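You operate a simulated robot arm through the tools that you are given. There is no shell and no other tool.

Carry out the task below with a simulated robot arm. There is one attempt and no reset: what you move stays moved.

JOB
Fetch the oval mould from the MOULDS drawer and put it on the paper sheet on the green mat.
Fine: slide the drawer's catch open first; shut the drawer and slide the catch closed again; the other moulds and catches stay. Where these are worked on the way, their far stop is far enough and under half their travel is too little: moulds drawer.
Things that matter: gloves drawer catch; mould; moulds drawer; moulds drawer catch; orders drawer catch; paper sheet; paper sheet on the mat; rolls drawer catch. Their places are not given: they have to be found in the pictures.

It is judged by the outcome, as a careful person would: the job done as asked, and still so three seconds after it is handed in. It fails if anything else is knocked over, pushed out of place, dropped, spilled or broken. Flat cloth is picked up by pressing the open fingertips on it (5 to 10 N) and closing them slowly along it; thin cloth reads only 2 to 8 mm in the jaws.

ROBOT AND FRAMES
A 6-joint arm with a two-finger gripper, fixed in place. Base frame: the origin is on the floor under the middle of its stand, x ahead of it, y to its left, z up. Lengths are in mm, angles in degrees, forces in N, time in s.
It reaches about 1298 mm from its shoulder. Its first joint turns from -149.0 to 149.0 degrees. Payload 1.57 kg.
The tool frame sits at the grasp point between the pads (the TCP): z along the fingers, y along the line on which they close. The tips reach 21 mm beyond it. The gripper opens to 70 mm; its body begins 50 mm behind the TCP.
Orientation is told as [roll, pitch, yaw] about the base's x, y, z axes, in that order, counted from this pose: with the fingers straight down and closing along the base's y, the tool's x points along the base's -x, its y along +y and its z along -z.

CONTROLS
- The arm moves only by the tool apply_moves. Its argument "moves" is one flat list of numbers, 7 for each row, row after row: the shift along the base's x, y, z in units of 200 mm (1.0 is 200 mm), then the turn, a rotation vector about the base's x, y, z in units of 120 degrees (1.0 is 120 degrees), then the gripper command, from -1 (shut) to 1 (fully open), values between in proportion. In form: [dx, dy, dz, rx, ry, rz, grip, dx, dy, dz, rx, ry, rz, grip, ...]. A call has 1 to 20 rows; each row is the pose to reach, as a shift and turn from the pose commanded when the call began. A call with a number of a shift or a turn outside -1 to 1 is refused whole. Each row takes 0.2 s and may step no farther than 50 mm and 8.6 degrees from the row before; otherwise, or with a gripper value out of range, the whole call is refused. Where a pose cannot be reached the arm comes as near as it can. A force on the tool above 50 N (or 10 N above the force at the start of the call, whichever is more), or a blocked arm, ends the call early, and 0.2 s more pass. Each finger travels about 103.7 mm/s and halts on what it meets, pressing with about 30 N; the grip force reading is that of the motor and also rises with nothing between the fingers. The clock runs only during rows and for 0.2 s after the last one: add rows that repeat a pose to give the fingers time. The reply holds the time, the measured pose of the TCP, the force on the tool along the base axes, the opening and the grip force, in the units named above and with some noise, with the torque about the TCP (base axes, N m) and any sound that the robot's microphone picked up.
- Cameras (640 x 400 px; columns grow to the right, rows downward): "scene" is fixed at [226, -501.2, 1293]; the picture's right is [0.98, -0.21, 0.00], its down [-0.04, -0.19, -0.98] and it looks along [0.21, 0.96, -0.20] (base axes); focal length 374 px, centre (320, 200). "wrist" rides on the gripper at [79, 4, -81] in the tool frame; the picture's right is [-0.05, 1.00, 0.00], its down [-0.67, -0.04, -0.75] and it looks along [-0.74, -0.04, 0.67] (tool axes); focal length 256 px, centre (320, 200).
- snapshot(camera): a new picture of that camera. The clock stands still meanwhile.
- lift_body(by): slides the trunk up (or, below 0, down) by that many mm; the arm rides with it, the base frame stays. It gives what a move gives, with no picture.
- locate(camera, pixels): for up to 12 pixels [column, row] of the newest picture of that camera ("zoom" is the newest enlarged one), the place [x, y, z] in the base frame of the surface seen there, good to about 3 mm, but the place of the scene camera against the robot may be out by one fixed shift of up to 12 mm in any direction. The clock stands still meanwhile.
- enlarge(camera, box): a new picture of the part [left, top, right, bottom] of that camera's present view, enlarged. The clock stands still meanwhile.
- close_job(): hands the job in; it is judged then, once.

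Leave the gripper open and the arm clear of the work at the hand-in unless told otherwise.

The tools are called after "Call:" as name(argument=value, ...) on one line, values as JSON. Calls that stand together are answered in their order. apply_moves: Moves the arm, as the interface text tells. Its arguments: {"type":"object","properties":{"moves":{"type":"array"}},"required":["moves"]} The other tools are called the same way: lift_body (by) moves the trunk up or down; snapshot (camera) takes a picture; locate (camera, pixels) gives the place of the surface under pixels of a picture; enlarge (camera, box) takes an enlarged picture of a part of a camera's view; close_job () hands the job in.

At the start:

```text
t: 0.0
position: [78.1, 774.6, 1084.2]
tcp_rot: [0.0, 0.0, 0.1]
wrist_force: [0.3, 0.1, 0.3]
ft_torque: [-0.02, -0.04, 0.0]
gripper_width: 70.0
grip_force: 0.1
trunk travel left (down, up): [-766.0, 204.0]
```

scene: 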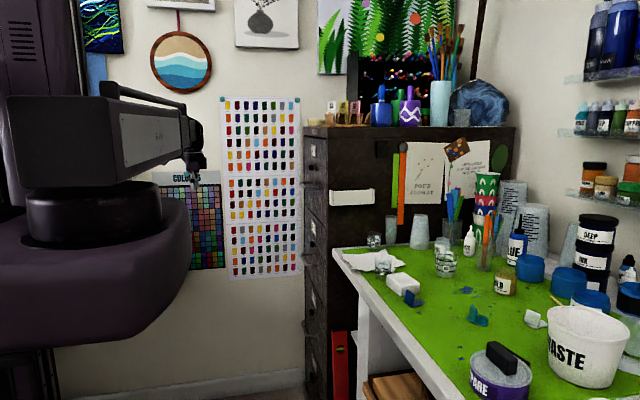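
wrist: 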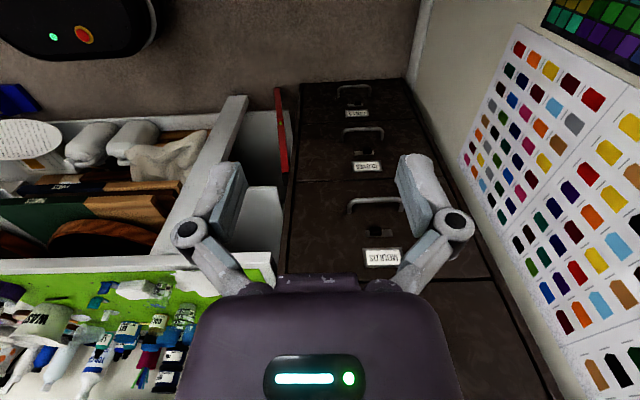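

I see a dark filing cabinet with several drawers, each with a handle, a catch and a label. I'll enlarge both views to read the labels and find the catches.

Call:
enlarge(camera="wrist", box=[280, 70, 520, 290])

Call:
enlarge(camera="scene", box=[290, 110, 450, 400])

```text
1.82 times, centred on (400, 180) of wrist
```

zoom: 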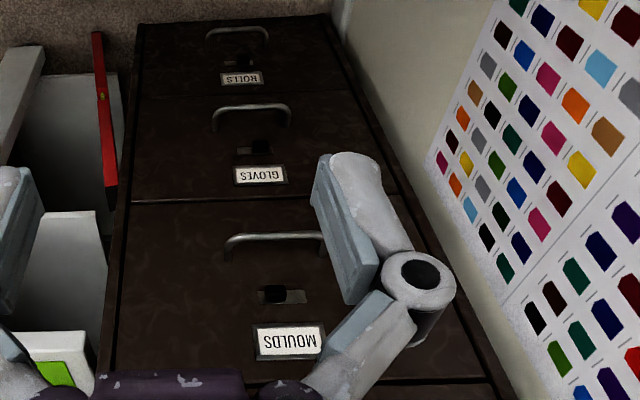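

```text
1.38 times, centred on (370, 255) of scene
```

zoom: 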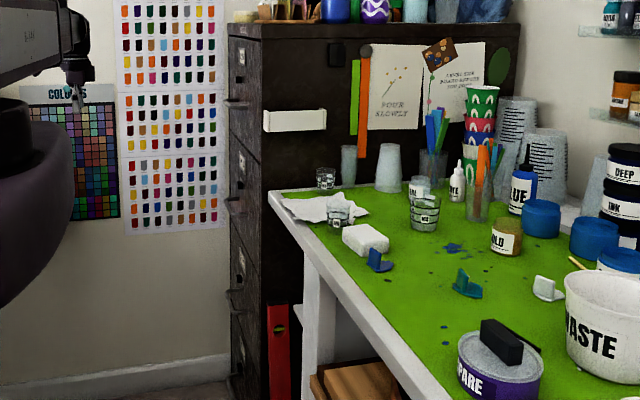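

The picture from the wrist is upside down: MOULDS, GLOVES, ROLLS run downwards on the cabinet front. I'll locate the catch, handle and label of the MOULDS drawer from a fresh enlarged wrist picture.

Call:
enlarge(camera="wrist", box=[320, 180, 440, 280])

```text
4.00 times, centred on (380, 230) of wrist
```

zoom: 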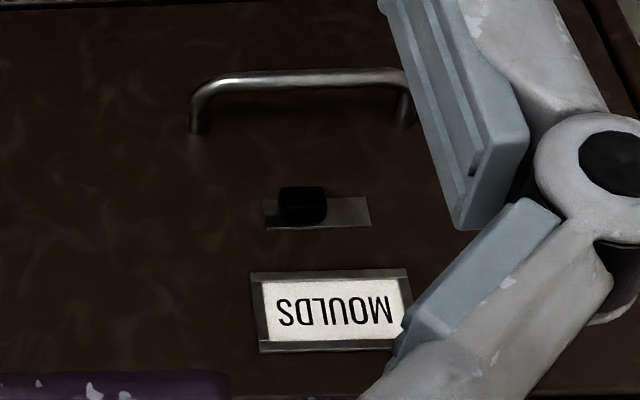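

Call:
locate(camera="zoom", pixels=[[302, 204], [302, 222], [266, 212], [368, 212], [350, 215], [196, 95], [300, 76], [400, 76], [196, 132], [330, 310], [100, 200], [200, 300]])

Call:
locate(camera="wrist", pixels=[[290, 270], [292, 180], [480, 275], [410, 90], [305, 90], [380, 180], [400, 278], [460, 282], [350, 165], [360, 135], [362, 104], [352, 90]])

```text
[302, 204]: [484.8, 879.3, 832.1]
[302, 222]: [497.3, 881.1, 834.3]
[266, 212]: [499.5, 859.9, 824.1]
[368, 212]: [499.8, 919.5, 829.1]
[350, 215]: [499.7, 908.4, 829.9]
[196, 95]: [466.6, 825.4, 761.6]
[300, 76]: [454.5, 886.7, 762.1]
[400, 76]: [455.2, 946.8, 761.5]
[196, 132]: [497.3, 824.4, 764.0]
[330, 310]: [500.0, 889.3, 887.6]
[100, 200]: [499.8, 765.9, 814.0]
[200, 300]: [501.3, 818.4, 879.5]
```

```text
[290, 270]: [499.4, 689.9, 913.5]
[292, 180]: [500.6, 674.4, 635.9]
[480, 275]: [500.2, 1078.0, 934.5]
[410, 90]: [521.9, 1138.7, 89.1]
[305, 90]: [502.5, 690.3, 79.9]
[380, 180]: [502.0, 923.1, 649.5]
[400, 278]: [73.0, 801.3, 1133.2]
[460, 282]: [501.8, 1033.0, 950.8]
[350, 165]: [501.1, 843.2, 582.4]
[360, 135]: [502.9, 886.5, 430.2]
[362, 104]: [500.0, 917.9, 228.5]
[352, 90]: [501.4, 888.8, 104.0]
```

MOULDS catch knob: about [485, 879, 832], at the low-y end of a slot y 860–919; handle bar at x≈455, z≈762. Next I look closer at the mat and the paper.

Call:
enlarge(camera="scene", box=[330, 215, 470, 310])

Call:
locate(camera="scene", pixels=[[310, 135], [510, 130], [340, 255], [390, 255], [375, 262], [400, 262], [405, 285], [440, 300], [520, 330], [335, 250], [440, 395], [352, 198]])

```text
4.21 times, centred on (400, 262) of scene
```

zoom: 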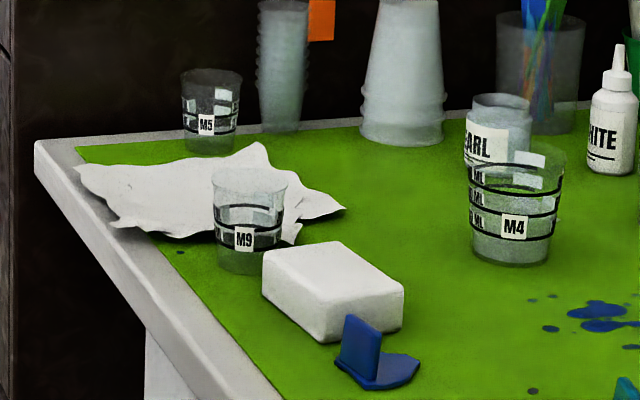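

```text
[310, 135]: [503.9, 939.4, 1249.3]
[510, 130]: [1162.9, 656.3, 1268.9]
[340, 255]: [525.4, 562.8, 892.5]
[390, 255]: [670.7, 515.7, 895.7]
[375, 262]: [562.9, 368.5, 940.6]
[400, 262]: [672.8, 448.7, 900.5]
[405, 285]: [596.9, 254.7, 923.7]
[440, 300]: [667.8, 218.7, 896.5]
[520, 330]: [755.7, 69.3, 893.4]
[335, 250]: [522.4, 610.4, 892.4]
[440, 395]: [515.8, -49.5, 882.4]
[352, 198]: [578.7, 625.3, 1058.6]
```

The white torn paper lies near the far-left corner of the mat, with cups M3 behind it and M9 in front. I locate its outline and the cups.

Call:
locate(camera="zoom", pixels=[[80, 168], [150, 190], [260, 148], [200, 180], [130, 220], [180, 235], [340, 210], [300, 195], [270, 165], [245, 265], [225, 170], [280, 180]])

Call:
locate(camera="zoom", pixels=[[210, 150], [185, 75], [240, 75], [330, 260], [265, 260], [335, 245], [400, 290], [330, 340], [40, 145], [78, 148], [180, 200], [220, 160]])

```text
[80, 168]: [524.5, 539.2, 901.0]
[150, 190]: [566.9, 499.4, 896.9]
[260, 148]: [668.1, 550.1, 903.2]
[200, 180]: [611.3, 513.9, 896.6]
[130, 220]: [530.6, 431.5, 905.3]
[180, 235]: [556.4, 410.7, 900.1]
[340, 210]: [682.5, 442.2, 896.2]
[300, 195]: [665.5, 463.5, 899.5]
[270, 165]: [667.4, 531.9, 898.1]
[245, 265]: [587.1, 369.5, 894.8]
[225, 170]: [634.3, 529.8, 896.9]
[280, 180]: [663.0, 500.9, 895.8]
```

```text
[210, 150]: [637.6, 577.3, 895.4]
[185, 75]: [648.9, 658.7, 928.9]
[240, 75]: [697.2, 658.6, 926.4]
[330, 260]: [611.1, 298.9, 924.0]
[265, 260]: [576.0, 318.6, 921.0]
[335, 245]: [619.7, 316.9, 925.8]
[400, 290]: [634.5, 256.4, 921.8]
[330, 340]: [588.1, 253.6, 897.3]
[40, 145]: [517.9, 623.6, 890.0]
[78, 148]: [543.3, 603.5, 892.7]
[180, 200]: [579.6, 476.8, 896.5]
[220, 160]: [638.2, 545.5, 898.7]
```

Paper spans roughly x 525–685, y 410–550 at z≈896. Now I turn the gripper so the fingers point at the cabinet (+x, pitch −90°) while moving ahead to about x 278, y 855, z 984, gripper open.

Call:
apply_moves(moves=[0.0833, 0.0333, -0.0417, 0, -0.0625, 0, 1, 0.1667, 0.0667, -0.0833, 0, -0.125, 0, 1, 0.25, 0.1, -0.125, 0, -0.1875, 0, 1, 0.3333, 0.1333, -0.1667, 0, -0.25, 0, 1, 0.4167, 0.1667, -0.2083, 0, -0.3125, 0, 1, 0.5, 0.2, -0.25, 0, -0.375, 0, 1, 0.5833, 0.2333, -0.2917, 0, -0.4375, 0, 1, 0.6667, 0.2667, -0.3333, 0, -0.5, 0, 1, 0.75, 0.3, -0.375, 0, -0.5625, 0, 1, 0.8333, 0.3333, -0.4167, 0, -0.625, 0, 1, 0.9167, 0.3667, -0.4583, 0, -0.6875, 0, 1, 1.0, 0.4, -0.5, 0, -0.75, 0, 1])

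```text
t: 2.6
position: [285.7, 850.4, 1271.2]
tcp_rot: [177.4, -90.0, -177.6]
wrist_force: [0.0, -0.1, 0.0]
ft_torque: [-0.01, 0.0, -0.02]
gripper_width: 70.0
grip_force: 0.1
out of reach, approached as far as the arm can: row 1, 2, 3, 4, 5, 6, 7, 8, 9, 10, 11, 12
trunk travel left (down, up): [-766.0, 204.0]
```

The arm stopped at z≈1271 instead of 984 — the trunk is too high for this posture. I check the picture before lowering the trunk.

Call:
snapshot(camera="scene")

Call:
snapshot(camera="wrist")

```text
taken
```

scene: 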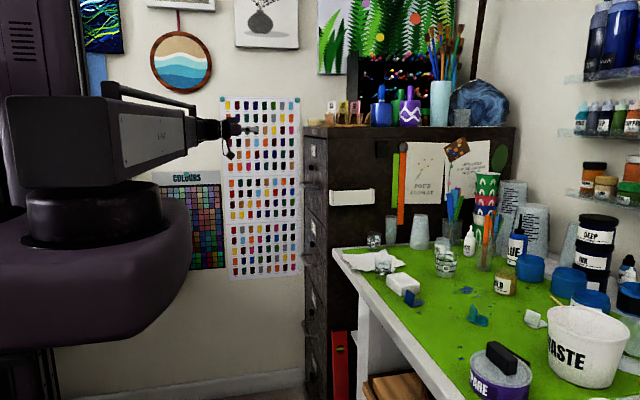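

```text
taken
```

wrist: 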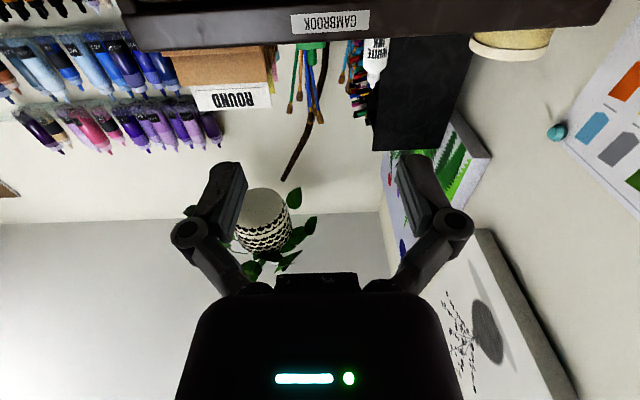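

The arm hangs free at z≈1271 left of the table. I lower the trunk by 400 mm, which brings the fingers to about z 870, still at x≈286, clear of the cabinet handles (x≈455).

Call:
lift_body(by=-400)

```text
t: 6.4
position: [286.1, 848.7, 871.7]
tcp_rot: [-2.5, -89.9, 2.6]
wrist_force: [0.3, -0.9, -0.5]
ft_torque: [-0.01, 0.01, 0.0]
gripper_width: 70.0
grip_force: 0.1
trunk travel left (down, up): [-366.0, 604.0]
```

Now at z≈872. I send a zero move to see how the commanded pose relates to the measured one.

Call:
apply_moves(moves=[0, 0, 0, 0, 0, 0, 1])

Call:
snapshot(camera="wrist")

Call:
snapshot(camera="scene")

```text
t: 6.8
position: [285.8, 850.4, 870.7]
tcp_rot: [-3.4, -89.9, 3.4]
wrist_force: [0.1, 0.0, -0.1]
ft_torque: [-0.03, -0.02, 0.0]
gripper_width: 70.3
grip_force: 0.1
trunk travel left (down, up): [-366.0, 604.0]
```

```text
taken
```

wrist: 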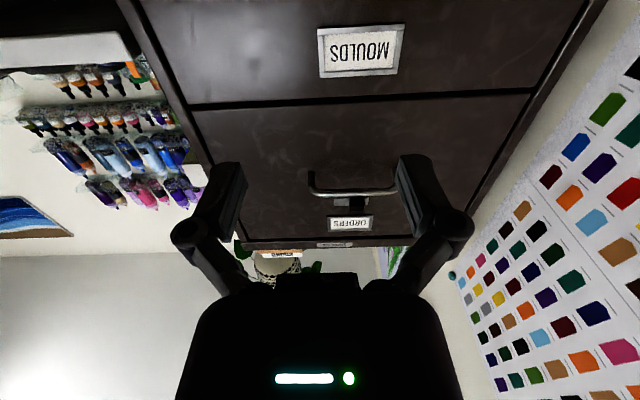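

```text
taken
```

scene: 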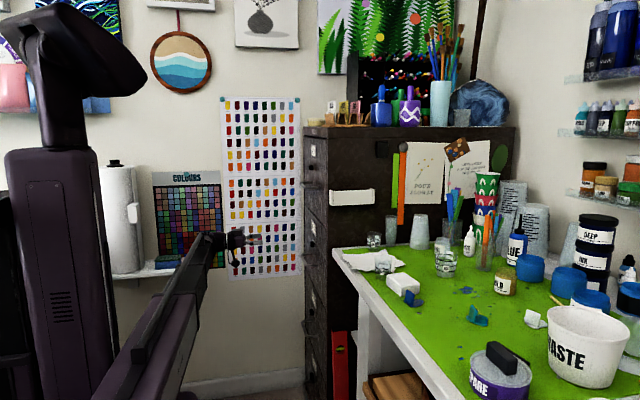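

The commanded pose follows the measured one. The camera is now under the gripper and looks up, so it misses the catch. I turn the gripper about the x axis (first 120°) to bring the camera to the top.

Call:
apply_moves(moves=[0, 0, 0, 0.07, 0, 0, 1, 0, 0, 0, 0.14, 0, 0, 1, 0, 0, 0, 0.21, 0, 0, 1, 0, 0, 0, 0.28, 0, 0, 1, 0, 0, 0, 0.35, 0, 0, 1, 0, 0, 0, 0.42, 0, 0, 1, 0, 0, 0, 0.49, 0, 0, 1, 0, 0, 0, 0.56, 0, 0, 1, 0, 0, 0, 0.63, 0, 0, 1, 0, 0, 0, 0.7, 0, 0, 1, 0, 0, 0, 0.75, 0, 0, 1])

```text
t: 9.2
position: [285.7, 849.1, 870.6]
tcp_rot: [89.8, -7.4, -89.9]
wrist_force: [-0.6, 0.5, -0.6]
ft_torque: [0.01, 0.02, 0.0]
gripper_width: 70.0
grip_force: 0.1
out of reach, approached as far as the arm can: row 11
trunk travel left (down, up): [-366.0, 604.0]
```

The wrist stopped about 83° along, so that way is limited. I turn the other way (about −x) by 118°.

Call:
apply_moves(moves=[0, 0, 0, -0.07, 0, 0, 1, 0, 0, 0, -0.14, 0, 0, 1, 0, 0, 0, -0.21, 0, 0, 1, 0, 0, 0, -0.28, 0, 0, 1, 0, 0, 0, -0.35, 0, 0, 1, 0, 0, 0, -0.42, 0, 0, 1, 0, 0, 0, -0.49, 0, 0, 1, 0, 0, 0, -0.56, 0, 0, 1, 0, 0, 0, -0.63, 0, 0, 1, 0, 0, 0, -0.7, 0, 0, 1, 0, 0, 0, -0.77, 0, 0, 1, 0, 0, 0, -0.84, 0, 0, 1, 0, 0, 0, -0.91, 0, 0, 1, 0, 0, 0, -0.98, 0, 0, 1])

```text
t: 12.2
position: [285.6, 850.2, 871.0]
tcp_rot: [-89.9, -54.6, 89.8]
wrist_force: [0.2, -0.1, -0.6]
ft_torque: [-0.01, 0.01, 0.01]
gripper_width: 70.1
grip_force: 0.0
trunk travel left (down, up): [-366.0, 604.0]
```

No limit so far. I keep turning the same way.

Call:
apply_moves(moves=[0, 0, 0, -0.07, 0, 0, 1, 0, 0, 0, -0.14, 0, 0, 1, 0, 0, 0, -0.21, 0, 0, 1, 0, 0, 0, -0.28, 0, 0, 1, 0, 0, 0, -0.35, 0, 0, 1, 0, 0, 0, -0.42, 0, 0, 1, 0, 0, 0, -0.49, 0, 0, 1, 0, 0, 0, -0.56, 0, 0, 1, 0, 0, 0, -0.63, 0, 0, 1, 0, 0, 0, -0.7, 0, 0, 1, 0, 0, 0, -0.77, 0, 0, 1, 0, 0, 0, -0.84, 0, 0, 1, 0, 0, 0, -0.91, 0, 0, 1, 0, 0, 0, -0.98, 0, 0, 1])

Call:
snapshot(camera="wrist")

```text
t: 15.2
position: [285.4, 849.9, 872.3]
tcp_rot: [-90.3, 63.0, 89.8]
wrist_force: [0.7, 0.4, 0.3]
ft_torque: [-0.02, 0.02, -0.02]
gripper_width: 70.3
grip_force: 0.0
trunk travel left (down, up): [-366.0, 604.0]
```

```text
taken
```

wrist: 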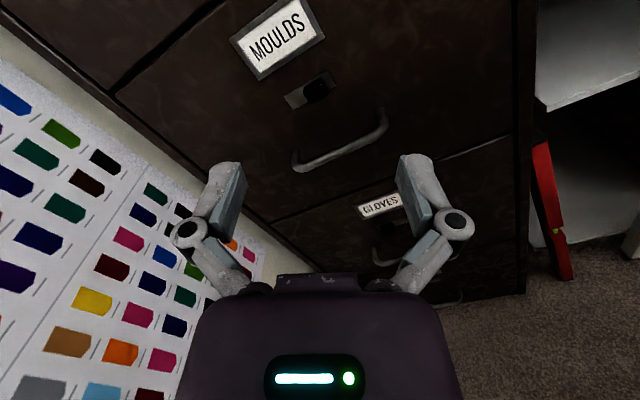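

The camera is now nearly on top, and the catch shows at about (316, 90). I turn the last 27° and move to y≈879, z≈835, x≈330.

Call:
apply_moves(moves=[0.05, 0.03, -0.04, -0.056, 0, 0, 1, 0.1, 0.07, -0.08, -0.112, 0, 0, 1, 0.16, 0.11, -0.13, -0.168, 0, 0, 1, 0.22, 0.145, -0.18, -0.225, 0, 0, 1])

Call:
snapshot(camera="wrist")

```text
t: 16.2
position: [329.2, 878.2, 869.7]
tcp_rot: [-119.9, 89.8, 60.3]
wrist_force: [0.5, -0.2, 0.2]
ft_torque: [-0.01, -0.04, -0.01]
gripper_width: 69.9
grip_force: 0.1
out of reach, approached as far as the arm can: row 1, 2, 3, 4
trunk travel left (down, up): [-366.0, 604.0]
```

```text
taken
```

wrist: 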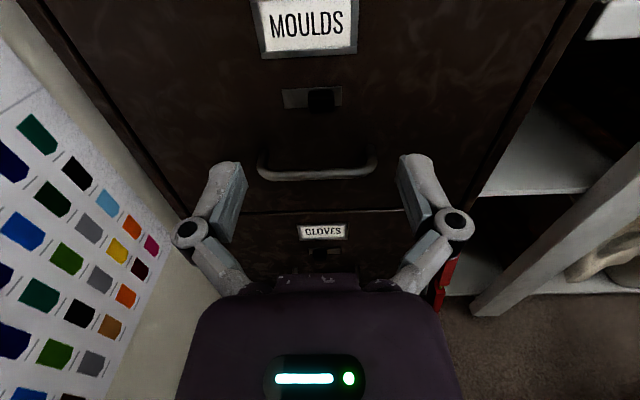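

The arm is at its low limit again (z 870 instead of 835). I lower the trunk another 140 mm for slack, then locate the catch in the new picture.

Call:
lift_body(by=-140)

Call:
apply_moves(moves=[0, 0, 0.15, 0, 0, 0, 1, 0, 0, 0.3, 0, 0, 0, 1, 0, 0, 0.45, 0, 0, 0, 1, 0, 0, 0.51, 0, 0, 0, 1])

Call:
snapshot(camera="wrist")

```text
t: 17.9
position: [329.6, 878.1, 732.5]
tcp_rot: [-107.5, 89.7, 72.7]
wrist_force: [0.6, -0.1, -0.2]
ft_torque: [-0.02, 0.02, -0.01]
gripper_width: 69.9
grip_force: 0.0
trunk travel left (down, up): [-226.0, 744.0]
```

```text
t: 18.9
position: [329.9, 879.2, 730.9]
tcp_rot: [-107.5, 89.7, 72.6]
wrist_force: [-0.7, -0.4, -0.3]
ft_torque: [0.02, 0.01, -0.01]
gripper_width: 70.1
grip_force: 0.1
out of reach, approached as far as the arm can: row 1, 2, 3, 4
trunk travel left (down, up): [-226.0, 744.0]
```

```text
taken
```

wrist: 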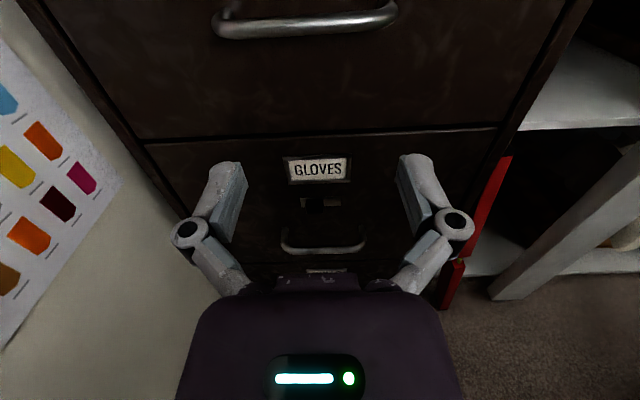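

The arm cannot move up either: its height comes only from the trunk (fingers level → z fixed by the trunk). I raise the trunk 101 mm to reach z≈832 and look again.

Call:
lift_body(by=101)

Call:
snapshot(camera="wrist")

```text
t: 20.2
position: [329.7, 879.8, 832.2]
tcp_rot: [-107.5, 89.7, 72.6]
wrist_force: [-0.7, 0.0, -0.1]
ft_torque: [0.04, 0.02, -0.01]
gripper_width: 69.9
grip_force: 0.1
trunk travel left (down, up): [-327.0, 643.0]
```

```text
taken
```

wrist: 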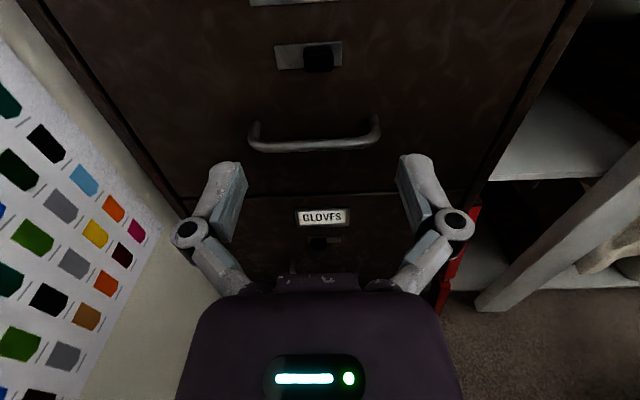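

Now z≈832. The catch knob shows at about (318, 58). I enlarge and locate it along with the handle.

Call:
enlarge(camera="wrist", box=[230, 20, 410, 160])

```text
2.86 times, centred on (320, 90) of wrist
```

zoom: 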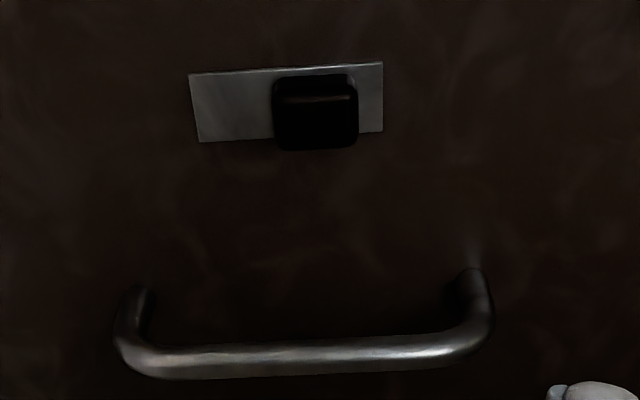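

Call:
locate(camera="zoom", pixels=[[315, 125], [280, 120], [352, 118], [315, 88], [195, 95], [380, 95], [315, 145], [130, 340], [315, 352], [480, 320], [315, 340], [315, 365]])

```text
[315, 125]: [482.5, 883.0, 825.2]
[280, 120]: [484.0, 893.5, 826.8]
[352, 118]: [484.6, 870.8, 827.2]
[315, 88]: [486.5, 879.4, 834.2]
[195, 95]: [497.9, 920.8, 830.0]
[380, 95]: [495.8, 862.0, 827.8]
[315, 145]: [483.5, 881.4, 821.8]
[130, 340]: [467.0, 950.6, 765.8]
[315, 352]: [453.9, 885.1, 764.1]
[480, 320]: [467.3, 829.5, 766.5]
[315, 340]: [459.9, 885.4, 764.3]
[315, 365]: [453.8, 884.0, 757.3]
```

Knob: y 869–895, z≈828, front at x≈483; plate y 861–921, so it must slide towards +y by about 20 mm. I lower 4 mm, then bring the open fingers around the knob (TCP x≈472).

Call:
lift_body(by=-4)

Call:
apply_moves(moves=[0.15, 0.006, 0, 0, 0, 0, 1, 0.3, 0.012, 0, 0, 0, 0, 1, 0.45, 0.012, 0, 0, 0, 0, 1, 0.55, 0.012, 0, 0, 0, 0, 1, 0.62, 0.012, 0, 0, 0, 0, 1, 0.67, 0.012, 0, 0, 0, 0, 1, 0.71, 0.012, 0, 0, 0, 0, 1, 0.71, 0.012, 0, 0, 0, 0, 1])

Call:
snapshot(camera="wrist")

```text
t: 20.8
position: [330.1, 879.7, 829.1]
tcp_rot: [-107.5, 89.7, 72.6]
wrist_force: [0.1, -0.5, -0.6]
ft_torque: [0.03, 0.05, 0.01]
gripper_width: 70.0
grip_force: 0.0
trunk travel left (down, up): [-323.0, 647.0]
```

```text
t: 22.6
position: [472.7, 882.8, 827.9]
tcp_rot: [-104.5, 89.7, 75.4]
wrist_force: [0.1, 0.1, 0.0]
ft_torque: [0.02, -0.04, -0.01]
gripper_width: 70.1
grip_force: 0.1
trunk travel left (down, up): [-323.0, 647.0]
```

```text
taken
```

wrist: 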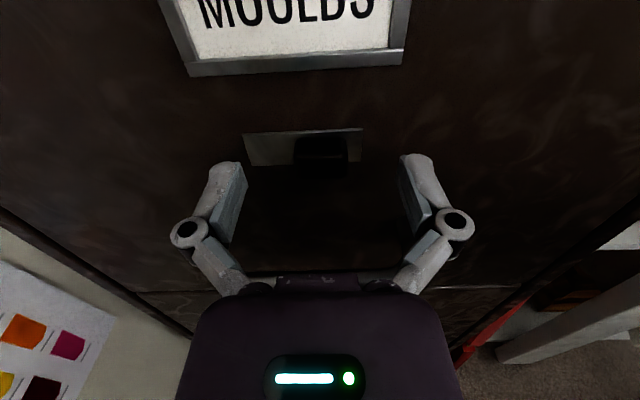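

The knob at (322, 155) sits between the open fingertips. I check positions by locating knob and fingertips.

Call:
locate(camera="wrist", pixels=[[322, 160], [300, 155], [345, 155], [230, 167], [412, 160], [270, 150], [356, 150], [322, 145]])

```text
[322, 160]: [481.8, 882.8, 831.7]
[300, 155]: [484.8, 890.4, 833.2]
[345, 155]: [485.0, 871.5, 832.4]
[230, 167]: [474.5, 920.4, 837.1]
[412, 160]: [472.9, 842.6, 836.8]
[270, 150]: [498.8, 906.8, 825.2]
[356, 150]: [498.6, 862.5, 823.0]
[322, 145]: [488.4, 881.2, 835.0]
```

All fits. I partly close to about 34 mm around the knob, then slide it towards +y in 5 mm steps.

Call:
apply_moves(moves=[0, 0, 0, 0, 0, 0, -0.03, 0, 0, 0, 0, 0, 0, -0.03, 0, 0.025, 0, 0, 0, 0, -0.03, 0, 0.05, 0, 0, 0, 0, -0.03, 0, 0.075, 0, 0, 0, 0, -0.03, 0, 0.1, 0, 0, 0, 0, -0.03, 0, 0.12, 0, 0, 0, 0, -0.03])

Call:
snapshot(camera="wrist")

```text
t: 24.2
position: [470.9, 904.0, 828.3]
tcp_rot: [-97.5, 89.7, 82.4]
wrist_force: [2.4, -4.3, -0.6]
ft_torque: [-0.01, 0.02, -0.03]
gripper_width: 36.8
grip_force: 1.9
trunk travel left (down, up): [-323.0, 647.0]
```

```text
taken
```

wrist: 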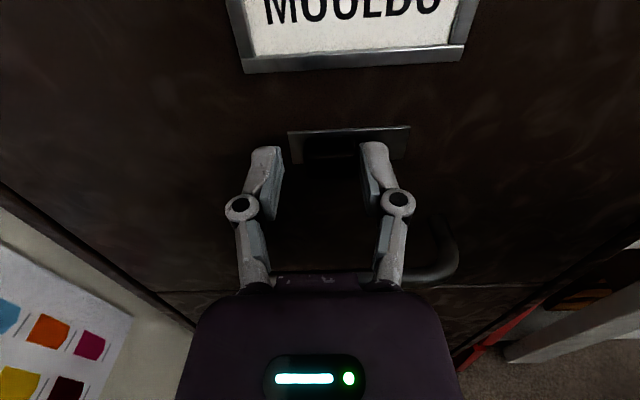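

The low-y finger pushes the knob (resistance about 4 N), and the knob has moved along. I push another 10 mm to find the stop.

Call:
apply_moves(moves=[0, 0.02, 0, 0, 0, 0, -0.03, 0, 0.035, 0, 0, 0, 0, -0.03, 0, 0.05, 0, 0, 0, 0, -0.03, 0, 0.05, 0, 0, 0, 0, -0.03])

Call:
enlarge(camera="wrist", box=[240, 90, 440, 240])

```text
t: 25.2
position: [472.5, 912.2, 828.0]
tcp_rot: [-87.6, 89.7, 92.0]
wrist_force: [6.4, -31.4, -10.4]
ft_torque: [0.19, 0.17, -0.27]
gripper_width: 52.3
grip_force: 13.5
trunk travel left (down, up): [-323.0, 647.0]
```

```text
2.67 times, centred on (340, 165) of wrist
```

zoom: 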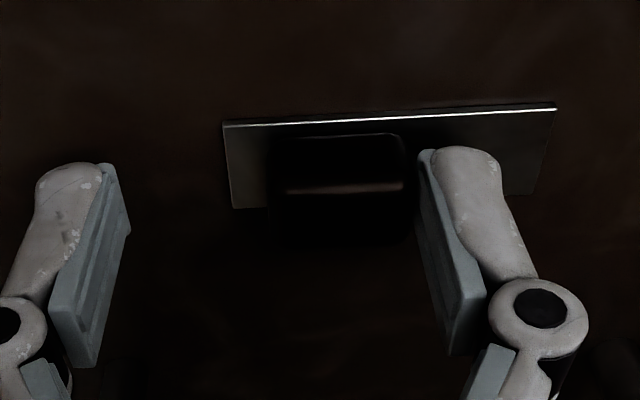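

The knob has reached its far stop (31 N against me, gripper pushed wider). I measure its place, then back off.

Call:
locate(camera="zoom", pixels=[[340, 200], [285, 200], [395, 200], [228, 160], [550, 150], [340, 160]])

Call:
apply_moves(moves=[0, -0.04, 0, 0, 0, 0, 0.6, 0, -0.06, 0, 0, 0, 0, 1, -0.1, -0.06, 0, 0, 0, 0, 1, -0.3, -0.06, 0, 0, 0, 0, 1, -0.5, -0.06, 0, 0, 0, 0, 1, -0.7, -0.06, 0, 0, 0, 0, 1, -0.7, -0.06, 0, 0, 0, 0, 1])

Call:
snapshot(camera="wrist")

```text
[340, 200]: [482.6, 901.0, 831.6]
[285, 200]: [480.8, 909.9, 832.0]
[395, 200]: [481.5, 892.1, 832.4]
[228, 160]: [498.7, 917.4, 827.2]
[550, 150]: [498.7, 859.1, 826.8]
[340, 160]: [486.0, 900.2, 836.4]
```

```text
t: 26.8
position: [331.4, 904.9, 829.2]
tcp_rot: [-104.4, 89.6, 75.7]
wrist_force: [0.8, 0.7, 0.8]
ft_torque: [-0.03, 0.02, 0.03]
gripper_width: 69.9
grip_force: 0.1
trunk travel left (down, up): [-323.0, 647.0]
```

```text
taken
```

wrist: 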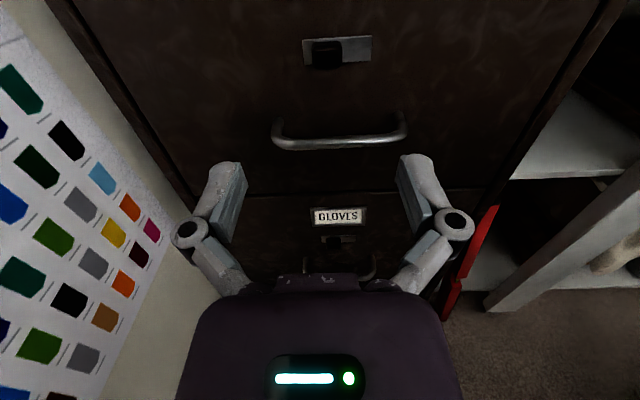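

The catch is open: knob centre moved from y≈882 to 901. Next I turn the gripper 90° about x, so that it closes up and down on the horizontal handle bar, then lower by 68 mm to z≈761.

Call:
apply_moves(moves=[0, -0.01, 0, 0.0682, 0, 0, 1, 0, -0.02, 0, 0.1364, 0, 0, 1, 0, -0.03, 0, 0.2045, 0, 0, 1, 0, -0.04, 0, 0.2727, 0, 0, 1, 0, -0.05, 0, 0.3409, 0, 0, 1, 0, -0.06, 0, 0.4091, 0, 0, 1, 0, -0.07, 0, 0.4773, 0, 0, 1, 0, -0.08, 0, 0.5455, 0, 0, 1, 0, -0.08, 0, 0.6136, 0, 0, 1, 0, -0.08, 0, 0.6818, 0, 0, 1, 0, -0.08, 0, 0.75, 0, 0, 1])

Call:
lift_body(by=-68)

Call:
snapshot(camera="wrist")

```text
t: 29.2
position: [331.2, 886.5, 829.7]
tcp_rot: [-90.1, -0.5, 89.8]
wrist_force: [-0.7, -1.0, -0.6]
ft_torque: [-0.02, 0.02, 0.0]
gripper_width: 70.1
grip_force: 0.1
trunk travel left (down, up): [-323.0, 647.0]
```

```text
t: 30.2
position: [331.5, 886.8, 760.5]
tcp_rot: [-90.1, -0.3, 89.8]
wrist_force: [-0.8, -0.1, -0.4]
ft_torque: [0.03, 0.01, 0.02]
gripper_width: 69.8
grip_force: 0.1
trunk travel left (down, up): [-255.0, 715.0]
```

```text
taken
```

wrist: 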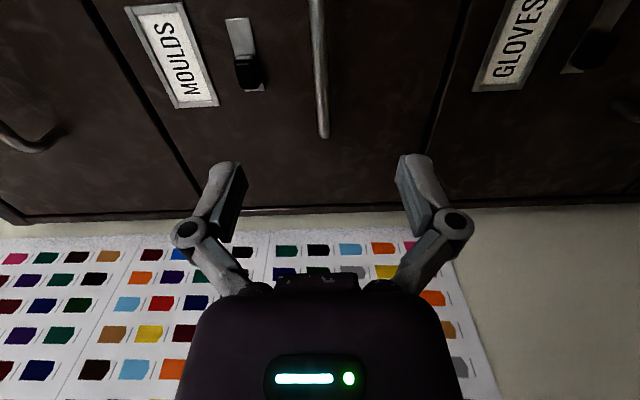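

The handle bar shows vertical at column ~320, between the fingers. I locate it precisely.

Call:
locate(camera="wrist", pixels=[[318, 40], [322, 100], [316, 80], [326, 80], [320, 60], [323, 130], [314, 20]])

```text
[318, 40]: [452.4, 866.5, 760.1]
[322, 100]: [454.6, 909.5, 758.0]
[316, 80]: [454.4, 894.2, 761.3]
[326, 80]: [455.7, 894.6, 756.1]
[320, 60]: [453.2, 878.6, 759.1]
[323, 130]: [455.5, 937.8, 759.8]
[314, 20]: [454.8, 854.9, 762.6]
```

Bar centre about z 759, front at x≈453. I move forward to TCP x≈462 with the jaws open, then close on the bar.

Call:
apply_moves(moves=[0.15, 0.01, 0, 0, 0, 0, 1, 0.3, 0.01, 0, 0, 0, 0, 1, 0.42, 0.01, 0, 0, 0, 0, 1, 0.52, 0.01, 0, 0, 0, 0, 1, 0.6, 0.01, 0, 0, 0, 0, 1, 0.655, 0.01, 0, 0, 0, 0, 1, 0.655, 0.01, 0, 0, 0, 0, 0.3, 0.655, 0.01, 0, 0, 0, 0, -0.5, 0.655, 0.01, 0, 0, 0, 0, -1, 0.655, 0.01, 0, 0, 0, 0, -1, 0.655, 0.01, 0, 0, 0, 0, -1])

Call:
snapshot(camera="wrist")

```text
t: 32.6
position: [462.5, 888.5, 760.5]
tcp_rot: [-90.1, -0.3, 89.9]
wrist_force: [-5.0, -3.3, -7.1]
ft_torque: [-0.18, -0.03, 0.18]
gripper_width: 10.8
grip_force: 32.1
trunk travel left (down, up): [-255.0, 715.0]
```

```text
taken
```

wrist: 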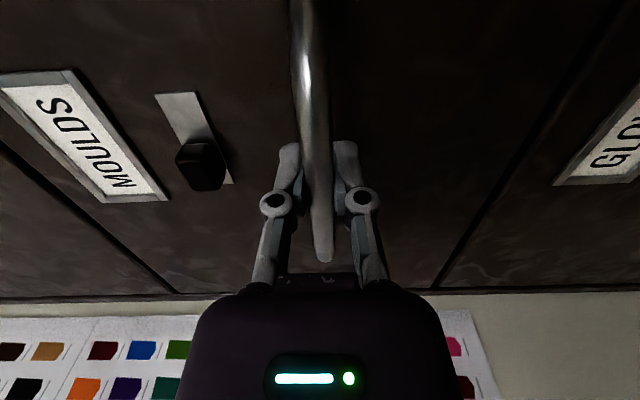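

The bar is held (10.8 mm, 32 N). I start pulling along −x in small steps and watch the force.

Call:
apply_moves(moves=[-0.025, 0, 0, 0, 0, 0, -1, -0.05, 0, 0, 0, 0, 0, -1, -0.1, 0, 0, 0, 0, 0, -1, -0.15, 0, 0, 0, 0, 0, -1, -0.2, 0, 0, 0, 0, 0, -1])

Call:
snapshot(camera="wrist")

```text
t: 33.8
position: [422.6, 888.0, 759.5]
tcp_rot: [-90.0, -0.3, 89.8]
wrist_force: [-1.9, -18.5, -11.2]
ft_torque: [-0.12, -0.08, -0.3]
gripper_width: 10.7
grip_force: 32.2
trunk travel left (down, up): [-255.0, 715.0]
```

```text
taken
```

wrist: 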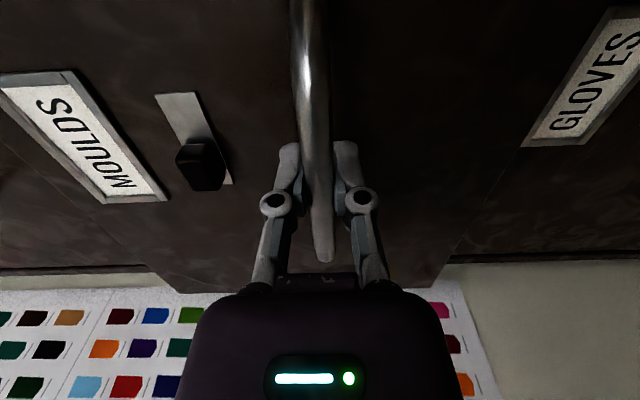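

The drawer is coming out (40 mm), grip steady. A side force of −18 N in y shows, so I ease the command slightly towards −y and continue pulling.

Call:
apply_moves(moves=[-0.05, -0.005, 0, 0, 0, 0, -1, -0.1, -0.008, 0, 0, 0, 0, -1, -0.15, -0.01, 0, 0, 0, 0, -1, -0.2, -0.01, 0, 0, 0, 0, -1, -0.26, -0.01, 0, 0, 0, 0, -1, -0.32, -0.01, 0, 0, 0, 0, -1, -0.38, -0.01, 0, 0, 0, 0, -1, -0.44, -0.01, 0, 0, 0, 0, -1, -0.5, -0.01, 0, 0, 0, 0, -1])

```text
t: 35.8
position: [322.8, 888.1, 760.1]
tcp_rot: [-90.1, -0.3, 90.1]
wrist_force: [-3.2, 7.9, 1.2]
ft_torque: [-0.14, -0.01, 0.76]
gripper_width: 10.7
grip_force: 32.0
trunk travel left (down, up): [-255.0, 715.0]
```

Now 140 mm open, forces small. I pull a further 200 mm.

Call:
apply_moves(moves=[-0.06, 0.0, 0, 0, 0, 0, -1, -0.12, 0.0, 0, 0, 0, 0, -1, -0.18, 0.0, 0, 0, 0, 0, -1, -0.24, 0.0, 0, 0, 0, 0, -1, -0.3, 0.0, 0, 0, 0, 0, -1, -0.36, 0.0, 0, 0, 0, 0, -1, -0.42, 0.0, 0, 0, 0, 0, -1, -0.48, 0.0, 0, 0, 0, 0, -1, -0.54, 0.0, 0, 0, 0, 0, -1, -0.6, 0.0, 0, 0, 0, 0, -1, -0.66, 0.0, 0, 0, 0, 0, -1, -0.72, 0.0, 0, 0, 0, 0, -1, -0.78, 0.0, 0, 0, 0, 0, -1, -0.84, 0.0, 0, 0, 0, 0, -1, -0.9, 0.0, 0, 0, 0, 0, -1, -0.96, 0.0, 0, 0, 0, 0, -1])

Call:
snapshot(camera="scene")

Call:
snapshot(camera="wrist")

```text
t: 39.2
position: [130.0, 886.3, 761.5]
tcp_rot: [-90.0, -0.3, 90.0]
wrist_force: [-2.9, 14.2, 8.3]
ft_torque: [-0.15, 0.03, 0.77]
gripper_width: 10.7
grip_force: 31.5
trunk travel left (down, up): [-255.0, 715.0]
```

```text
taken
```

scene: 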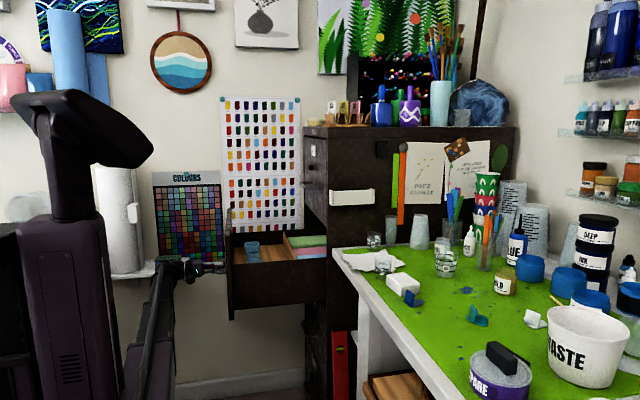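

```text
taken
```

wrist: 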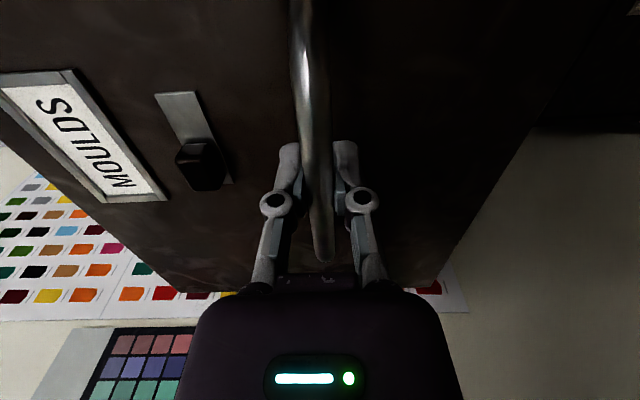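

The drawer is 332 mm open and the scene view shows inside. I look closer before deciding how far to pull.

Call:
enlarge(camera="scene", box=[215, 215, 345, 315])

```text
4.00 times, centred on (280, 265) of scene
```

zoom: 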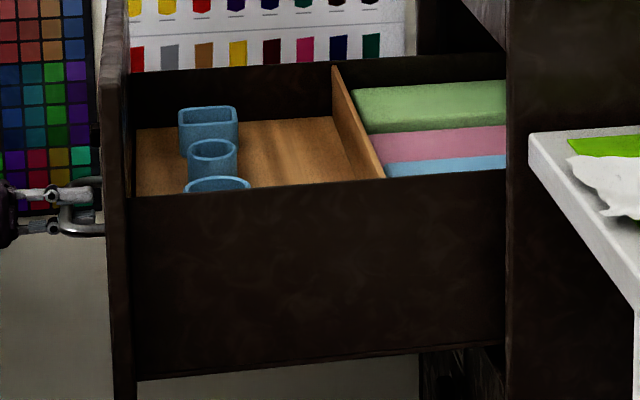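

Three blue moulds stand in the front compartment: square (far), round (middle) and one near the side wall, partly hidden. I pull the drawer another ~60 mm to look for its stop.

Call:
apply_moves(moves=[-0.05, 0.003, 0, 0, 0, 0, -1, -0.1, 0.005, 0, 0, 0, 0, -1, -0.15, 0.005, 0, 0, 0, 0, -1, -0.2, 0.005, 0, 0, 0, 0, -1, -0.25, 0.005, 0, 0, 0, 0, -1, -0.3, 0.005, 0, 0, 0, 0, -1])

Call:
snapshot(camera="wrist")

```text
t: 40.6
position: [68.8, 887.9, 759.6]
tcp_rot: [-90.1, -0.3, 89.9]
wrist_force: [-0.2, -0.1, -0.4]
ft_torque: [0.0, 0.01, 0.01]
gripper_width: 0.2
grip_force: 28.3
trunk travel left (down, up): [-255.0, 715.0]
```

```text
taken
```

wrist: 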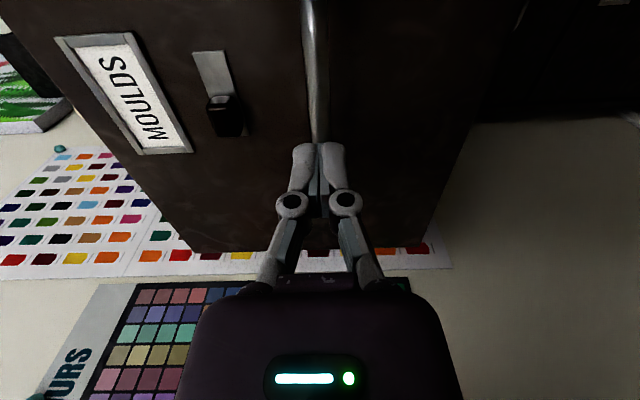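

The gripper slipped off the bar, so the drawer reached its far stop. I locate the drawer front and handle now.

Call:
locate(camera="wrist", pixels=[[317, 80], [318, 120], [230, 60], [400, 100], [130, 100], [225, 110], [250, 240], [150, 190]])

Call:
enlarge(camera="scene", box=[205, 215, 345, 315])

```text
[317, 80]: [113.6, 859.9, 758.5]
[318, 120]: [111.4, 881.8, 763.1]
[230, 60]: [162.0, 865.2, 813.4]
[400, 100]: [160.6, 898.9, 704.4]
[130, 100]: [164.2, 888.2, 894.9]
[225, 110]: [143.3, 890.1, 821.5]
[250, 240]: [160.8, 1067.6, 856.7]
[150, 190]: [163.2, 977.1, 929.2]
```

```text
4.00 times, centred on (275, 265) of scene
```

zoom: 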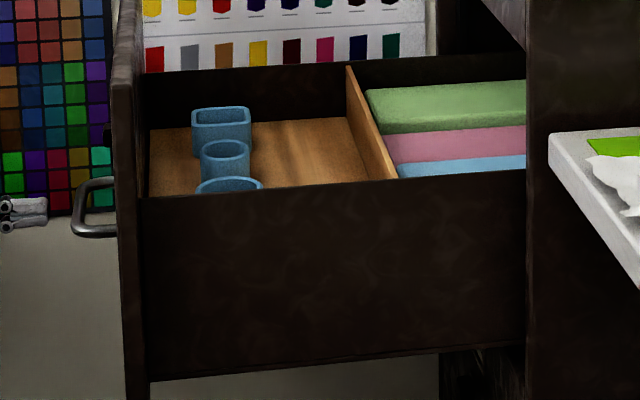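

The drawer is at its stop: front at x≈160, open 340 mm. I locate the moulds in this zoom.

Call:
locate(camera="zoom", pixels=[[195, 112], [248, 112], [222, 135], [203, 148], [246, 148], [225, 170], [200, 186], [260, 184], [230, 180], [280, 150], [330, 165], [300, 180]])

Call:
locate(camera="zoom", pixels=[[140, 70], [345, 60], [145, 198], [525, 172], [395, 178], [350, 75], [120, 85], [160, 110], [440, 100], [440, 145], [450, 165], [130, 220]])

```text
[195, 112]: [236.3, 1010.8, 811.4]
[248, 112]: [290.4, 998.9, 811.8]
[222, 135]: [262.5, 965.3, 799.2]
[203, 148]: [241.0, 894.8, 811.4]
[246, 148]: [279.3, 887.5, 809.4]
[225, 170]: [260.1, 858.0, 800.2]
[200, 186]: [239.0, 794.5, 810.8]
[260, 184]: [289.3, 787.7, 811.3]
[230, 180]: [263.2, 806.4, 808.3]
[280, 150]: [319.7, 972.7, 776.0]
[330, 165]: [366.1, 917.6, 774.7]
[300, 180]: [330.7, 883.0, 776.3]
```

```text
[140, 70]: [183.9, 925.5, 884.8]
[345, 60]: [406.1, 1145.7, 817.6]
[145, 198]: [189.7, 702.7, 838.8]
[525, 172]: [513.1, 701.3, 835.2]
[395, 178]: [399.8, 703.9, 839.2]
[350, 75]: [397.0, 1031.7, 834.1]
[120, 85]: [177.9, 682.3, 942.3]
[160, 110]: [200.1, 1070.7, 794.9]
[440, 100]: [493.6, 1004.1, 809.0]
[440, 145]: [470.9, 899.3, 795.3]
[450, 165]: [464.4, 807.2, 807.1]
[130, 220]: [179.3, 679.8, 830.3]
```

Moulds stand on a wooden floor at z≈776, tops z≈811: square near y 990, round near y 880, the third near y 797, all at x≈263. I back off 40 mm from the handle, open the jaws and raise the trunk 340 mm.

Call:
apply_moves(moves=[-0.1, 0, 0, 0, 0, 0, -1, -0.2, 0, 0, 0, 0, 0, 0, -0.25, 0, 0, 0, 0, 0, 1, -0.25, 0, 0, 0, 0, 0, 1])

Call:
lift_body(by=340)

Call:
snapshot(camera="scene")

```text
t: 41.6
position: [20.2, 887.4, 760.1]
tcp_rot: [-90.0, -0.3, 89.9]
wrist_force: [-0.3, -0.7, -0.1]
ft_torque: [0.01, 0.02, 0.0]
gripper_width: 70.0
grip_force: 0.1
trunk travel left (down, up): [-255.0, 715.0]
```

```text
t: 45.0
position: [20.3, 887.2, 1101.6]
tcp_rot: [-90.1, -0.4, 89.9]
wrist_force: [0.2, -0.2, -0.3]
ft_torque: [0.03, -0.01, 0.0]
gripper_width: 70.2
grip_force: 0.0
trunk travel left (down, up): [-595.0, 375.0]
```

```text
taken
```

scene: 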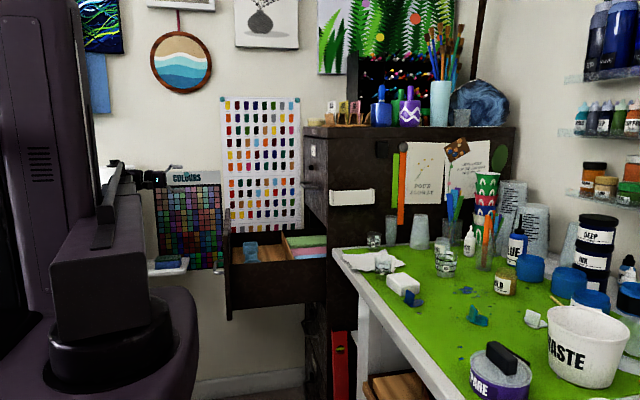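

Nothing disturbed. I raise another 100 mm so the fingers clear the drawer's front panel (top z≈942), then swing the fingers down over the drawer's near side, with the camera on the −y side.

Call:
lift_body(by=100)

Call:
apply_moves(moves=[0.075, -0.075, -0.122, 0, 0.0625, 0, 1, 0.15, -0.15, -0.242, 0, 0.125, 0, 1, 0.225, -0.225, -0.358, 0, 0.1875, 0, 1, 0.3, -0.3, -0.468, 0, 0.25, 0, 1, 0.375, -0.375, -0.569, 0, 0.3125, 0, 1, 0.45, -0.45, -0.661, 0, 0.375, 0, 1, 0.525, -0.525, -0.742, 0, 0.4375, 0, 1, 0.6, -0.6, -0.81, 0, 0.5, 0, 1, 0.675, -0.675, -0.864, 0, 0.5625, 0, 1, 0.75, -0.75, -0.903, 0, 0.625, 0, 1, 0.825, -0.825, -0.927, 0, 0.6875, 0, 1, 0.9, -0.9, -0.935, 0, 0.75, 0, 1])

Call:
snapshot(camera="wrist")

Call:
snapshot(camera="scene")

```text
t: 46.3
position: [20.7, 887.5, 1201.1]
tcp_rot: [-90.1, -0.3, 89.9]
wrist_force: [-0.3, -0.2, -0.2]
ft_torque: [-0.01, 0.01, -0.02]
gripper_width: 70.1
grip_force: 0.0
trunk travel left (down, up): [-695.0, 275.0]
```

```text
t: 48.9
position: [198.4, 709.1, 1014.4]
tcp_rot: [0.1, 0.2, 89.8]
wrist_force: [0.0, 0.3, 0.4]
ft_torque: [-0.01, 0.02, 0.04]
gripper_width: 69.9
grip_force: 0.1
trunk travel left (down, up): [-695.0, 275.0]
```

```text
taken
```

wrist: 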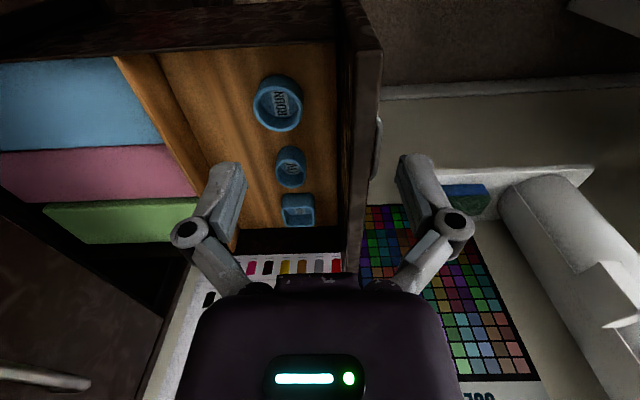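

```text
taken
```

scene: 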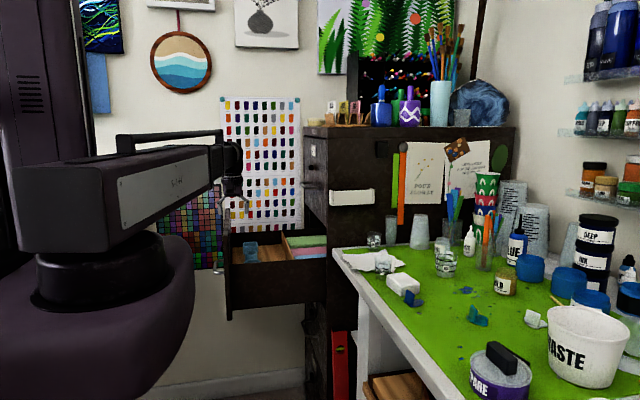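

Three moulds appear in the wrist view at (277, 103), (290, 166), (297, 208), with lettering inside. I enlarge to identify the oval.

Call:
enlarge(camera="wrist", box=[225, 60, 365, 240])

```text
2.22 times, centred on (295, 150) of wrist
```

zoom: 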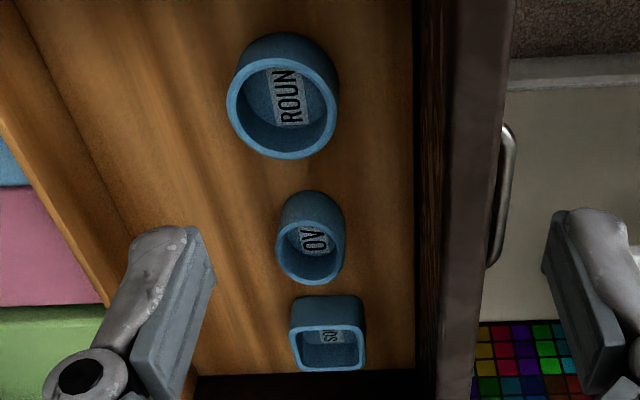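

The lettering reads ROUND (nearest), "OV…" OVAL (middle), "SQ…" SQUARE (far). So the target is the middle one. I locate the rims of all three.

Call:
locate(camera="zoom", pixels=[[281, 240], [340, 240], [310, 225], [312, 282], [298, 200], [325, 196], [283, 98], [283, 155], [235, 90], [335, 95], [328, 328], [328, 298]])

Call:
locate(camera="zoom", pixels=[[295, 340], [362, 340], [328, 370], [420, 200], [450, 200], [480, 200], [310, 255], [230, 250], [250, 380], [380, 250], [312, 178], [300, 165]])

```text
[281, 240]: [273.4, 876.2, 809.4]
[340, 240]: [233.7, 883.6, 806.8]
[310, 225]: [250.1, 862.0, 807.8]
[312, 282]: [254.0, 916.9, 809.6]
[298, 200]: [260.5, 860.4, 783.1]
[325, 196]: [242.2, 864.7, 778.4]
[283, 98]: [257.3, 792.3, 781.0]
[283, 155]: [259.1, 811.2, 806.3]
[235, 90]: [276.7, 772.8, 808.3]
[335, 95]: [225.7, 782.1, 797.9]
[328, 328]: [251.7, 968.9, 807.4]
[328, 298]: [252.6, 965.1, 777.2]
```

```text
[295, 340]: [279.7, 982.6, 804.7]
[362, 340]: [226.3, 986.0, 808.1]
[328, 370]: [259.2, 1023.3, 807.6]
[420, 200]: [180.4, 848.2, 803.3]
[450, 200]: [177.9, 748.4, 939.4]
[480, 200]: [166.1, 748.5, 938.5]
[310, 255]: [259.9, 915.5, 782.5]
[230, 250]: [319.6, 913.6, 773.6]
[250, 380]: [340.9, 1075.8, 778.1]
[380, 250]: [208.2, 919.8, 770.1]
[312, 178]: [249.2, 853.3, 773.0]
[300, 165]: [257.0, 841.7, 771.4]
```

Oval: x≈233–274 (40 mm), y≈861–917 (56 mm), centre ≈(253, 889), z 774–809. Before descending I check the arm's clearance over the drawer front: I locate forearm points in the scene and knuckle extents in the wrist view.

Call:
locate(camera="scene", pixels=[[30, 200], [110, 200], [205, 155], [210, 185], [180, 200], [100, 235], [100, 280], [170, 280], [235, 145], [232, 190], [130, 150], [215, 145]])

Call:
locate(camera="wrist", pixels=[[180, 232], [468, 225], [235, 180], [405, 180], [240, 168], [400, 165], [200, 185], [435, 180], [250, 285], [390, 285], [320, 300], [212, 380]])

```text
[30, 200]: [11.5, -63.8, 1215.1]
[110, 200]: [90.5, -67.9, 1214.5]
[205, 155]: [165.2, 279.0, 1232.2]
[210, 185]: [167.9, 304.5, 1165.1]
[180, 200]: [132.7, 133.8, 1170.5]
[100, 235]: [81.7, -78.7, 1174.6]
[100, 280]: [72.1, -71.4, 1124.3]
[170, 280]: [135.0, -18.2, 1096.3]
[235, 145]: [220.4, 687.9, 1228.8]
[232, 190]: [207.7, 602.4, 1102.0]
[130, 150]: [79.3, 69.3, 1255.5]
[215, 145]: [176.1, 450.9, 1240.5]
```

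```text
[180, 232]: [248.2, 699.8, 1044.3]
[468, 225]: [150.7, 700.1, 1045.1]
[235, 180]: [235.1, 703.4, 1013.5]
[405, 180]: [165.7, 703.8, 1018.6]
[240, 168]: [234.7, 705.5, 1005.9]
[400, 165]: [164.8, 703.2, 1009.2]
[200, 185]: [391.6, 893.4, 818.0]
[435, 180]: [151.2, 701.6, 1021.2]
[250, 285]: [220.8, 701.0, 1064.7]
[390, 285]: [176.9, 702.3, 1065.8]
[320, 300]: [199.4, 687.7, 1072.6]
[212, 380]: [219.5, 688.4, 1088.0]
```

The forearm's underside is about 40 mm below the wrist plane. I look closer at its last 200 mm near the wrist, which would pass over the drawer's front panel.

Call:
enlarge(camera="scene", box=[150, 110, 290, 230])

```text
3.33 times, centred on (220, 170) of scene
```

zoom: 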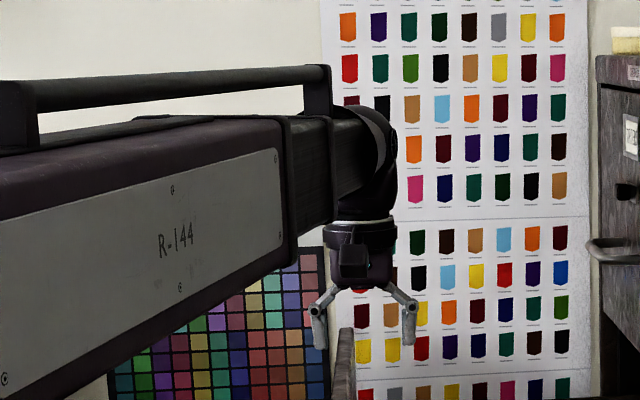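

Call:
locate(camera="zoom", pixels=[[288, 262], [288, 125], [330, 125], [322, 222], [345, 200], [345, 130], [380, 205], [385, 130], [300, 240], [360, 260], [330, 340], [270, 270]])

```text
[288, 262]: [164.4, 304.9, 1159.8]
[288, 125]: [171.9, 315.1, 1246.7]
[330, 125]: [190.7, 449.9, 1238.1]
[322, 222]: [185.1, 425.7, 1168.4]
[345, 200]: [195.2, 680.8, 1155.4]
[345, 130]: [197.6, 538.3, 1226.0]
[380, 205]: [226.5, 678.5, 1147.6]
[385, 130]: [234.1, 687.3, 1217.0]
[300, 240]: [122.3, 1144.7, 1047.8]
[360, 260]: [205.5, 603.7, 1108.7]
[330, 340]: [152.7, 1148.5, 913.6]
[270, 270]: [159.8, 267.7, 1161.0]
```

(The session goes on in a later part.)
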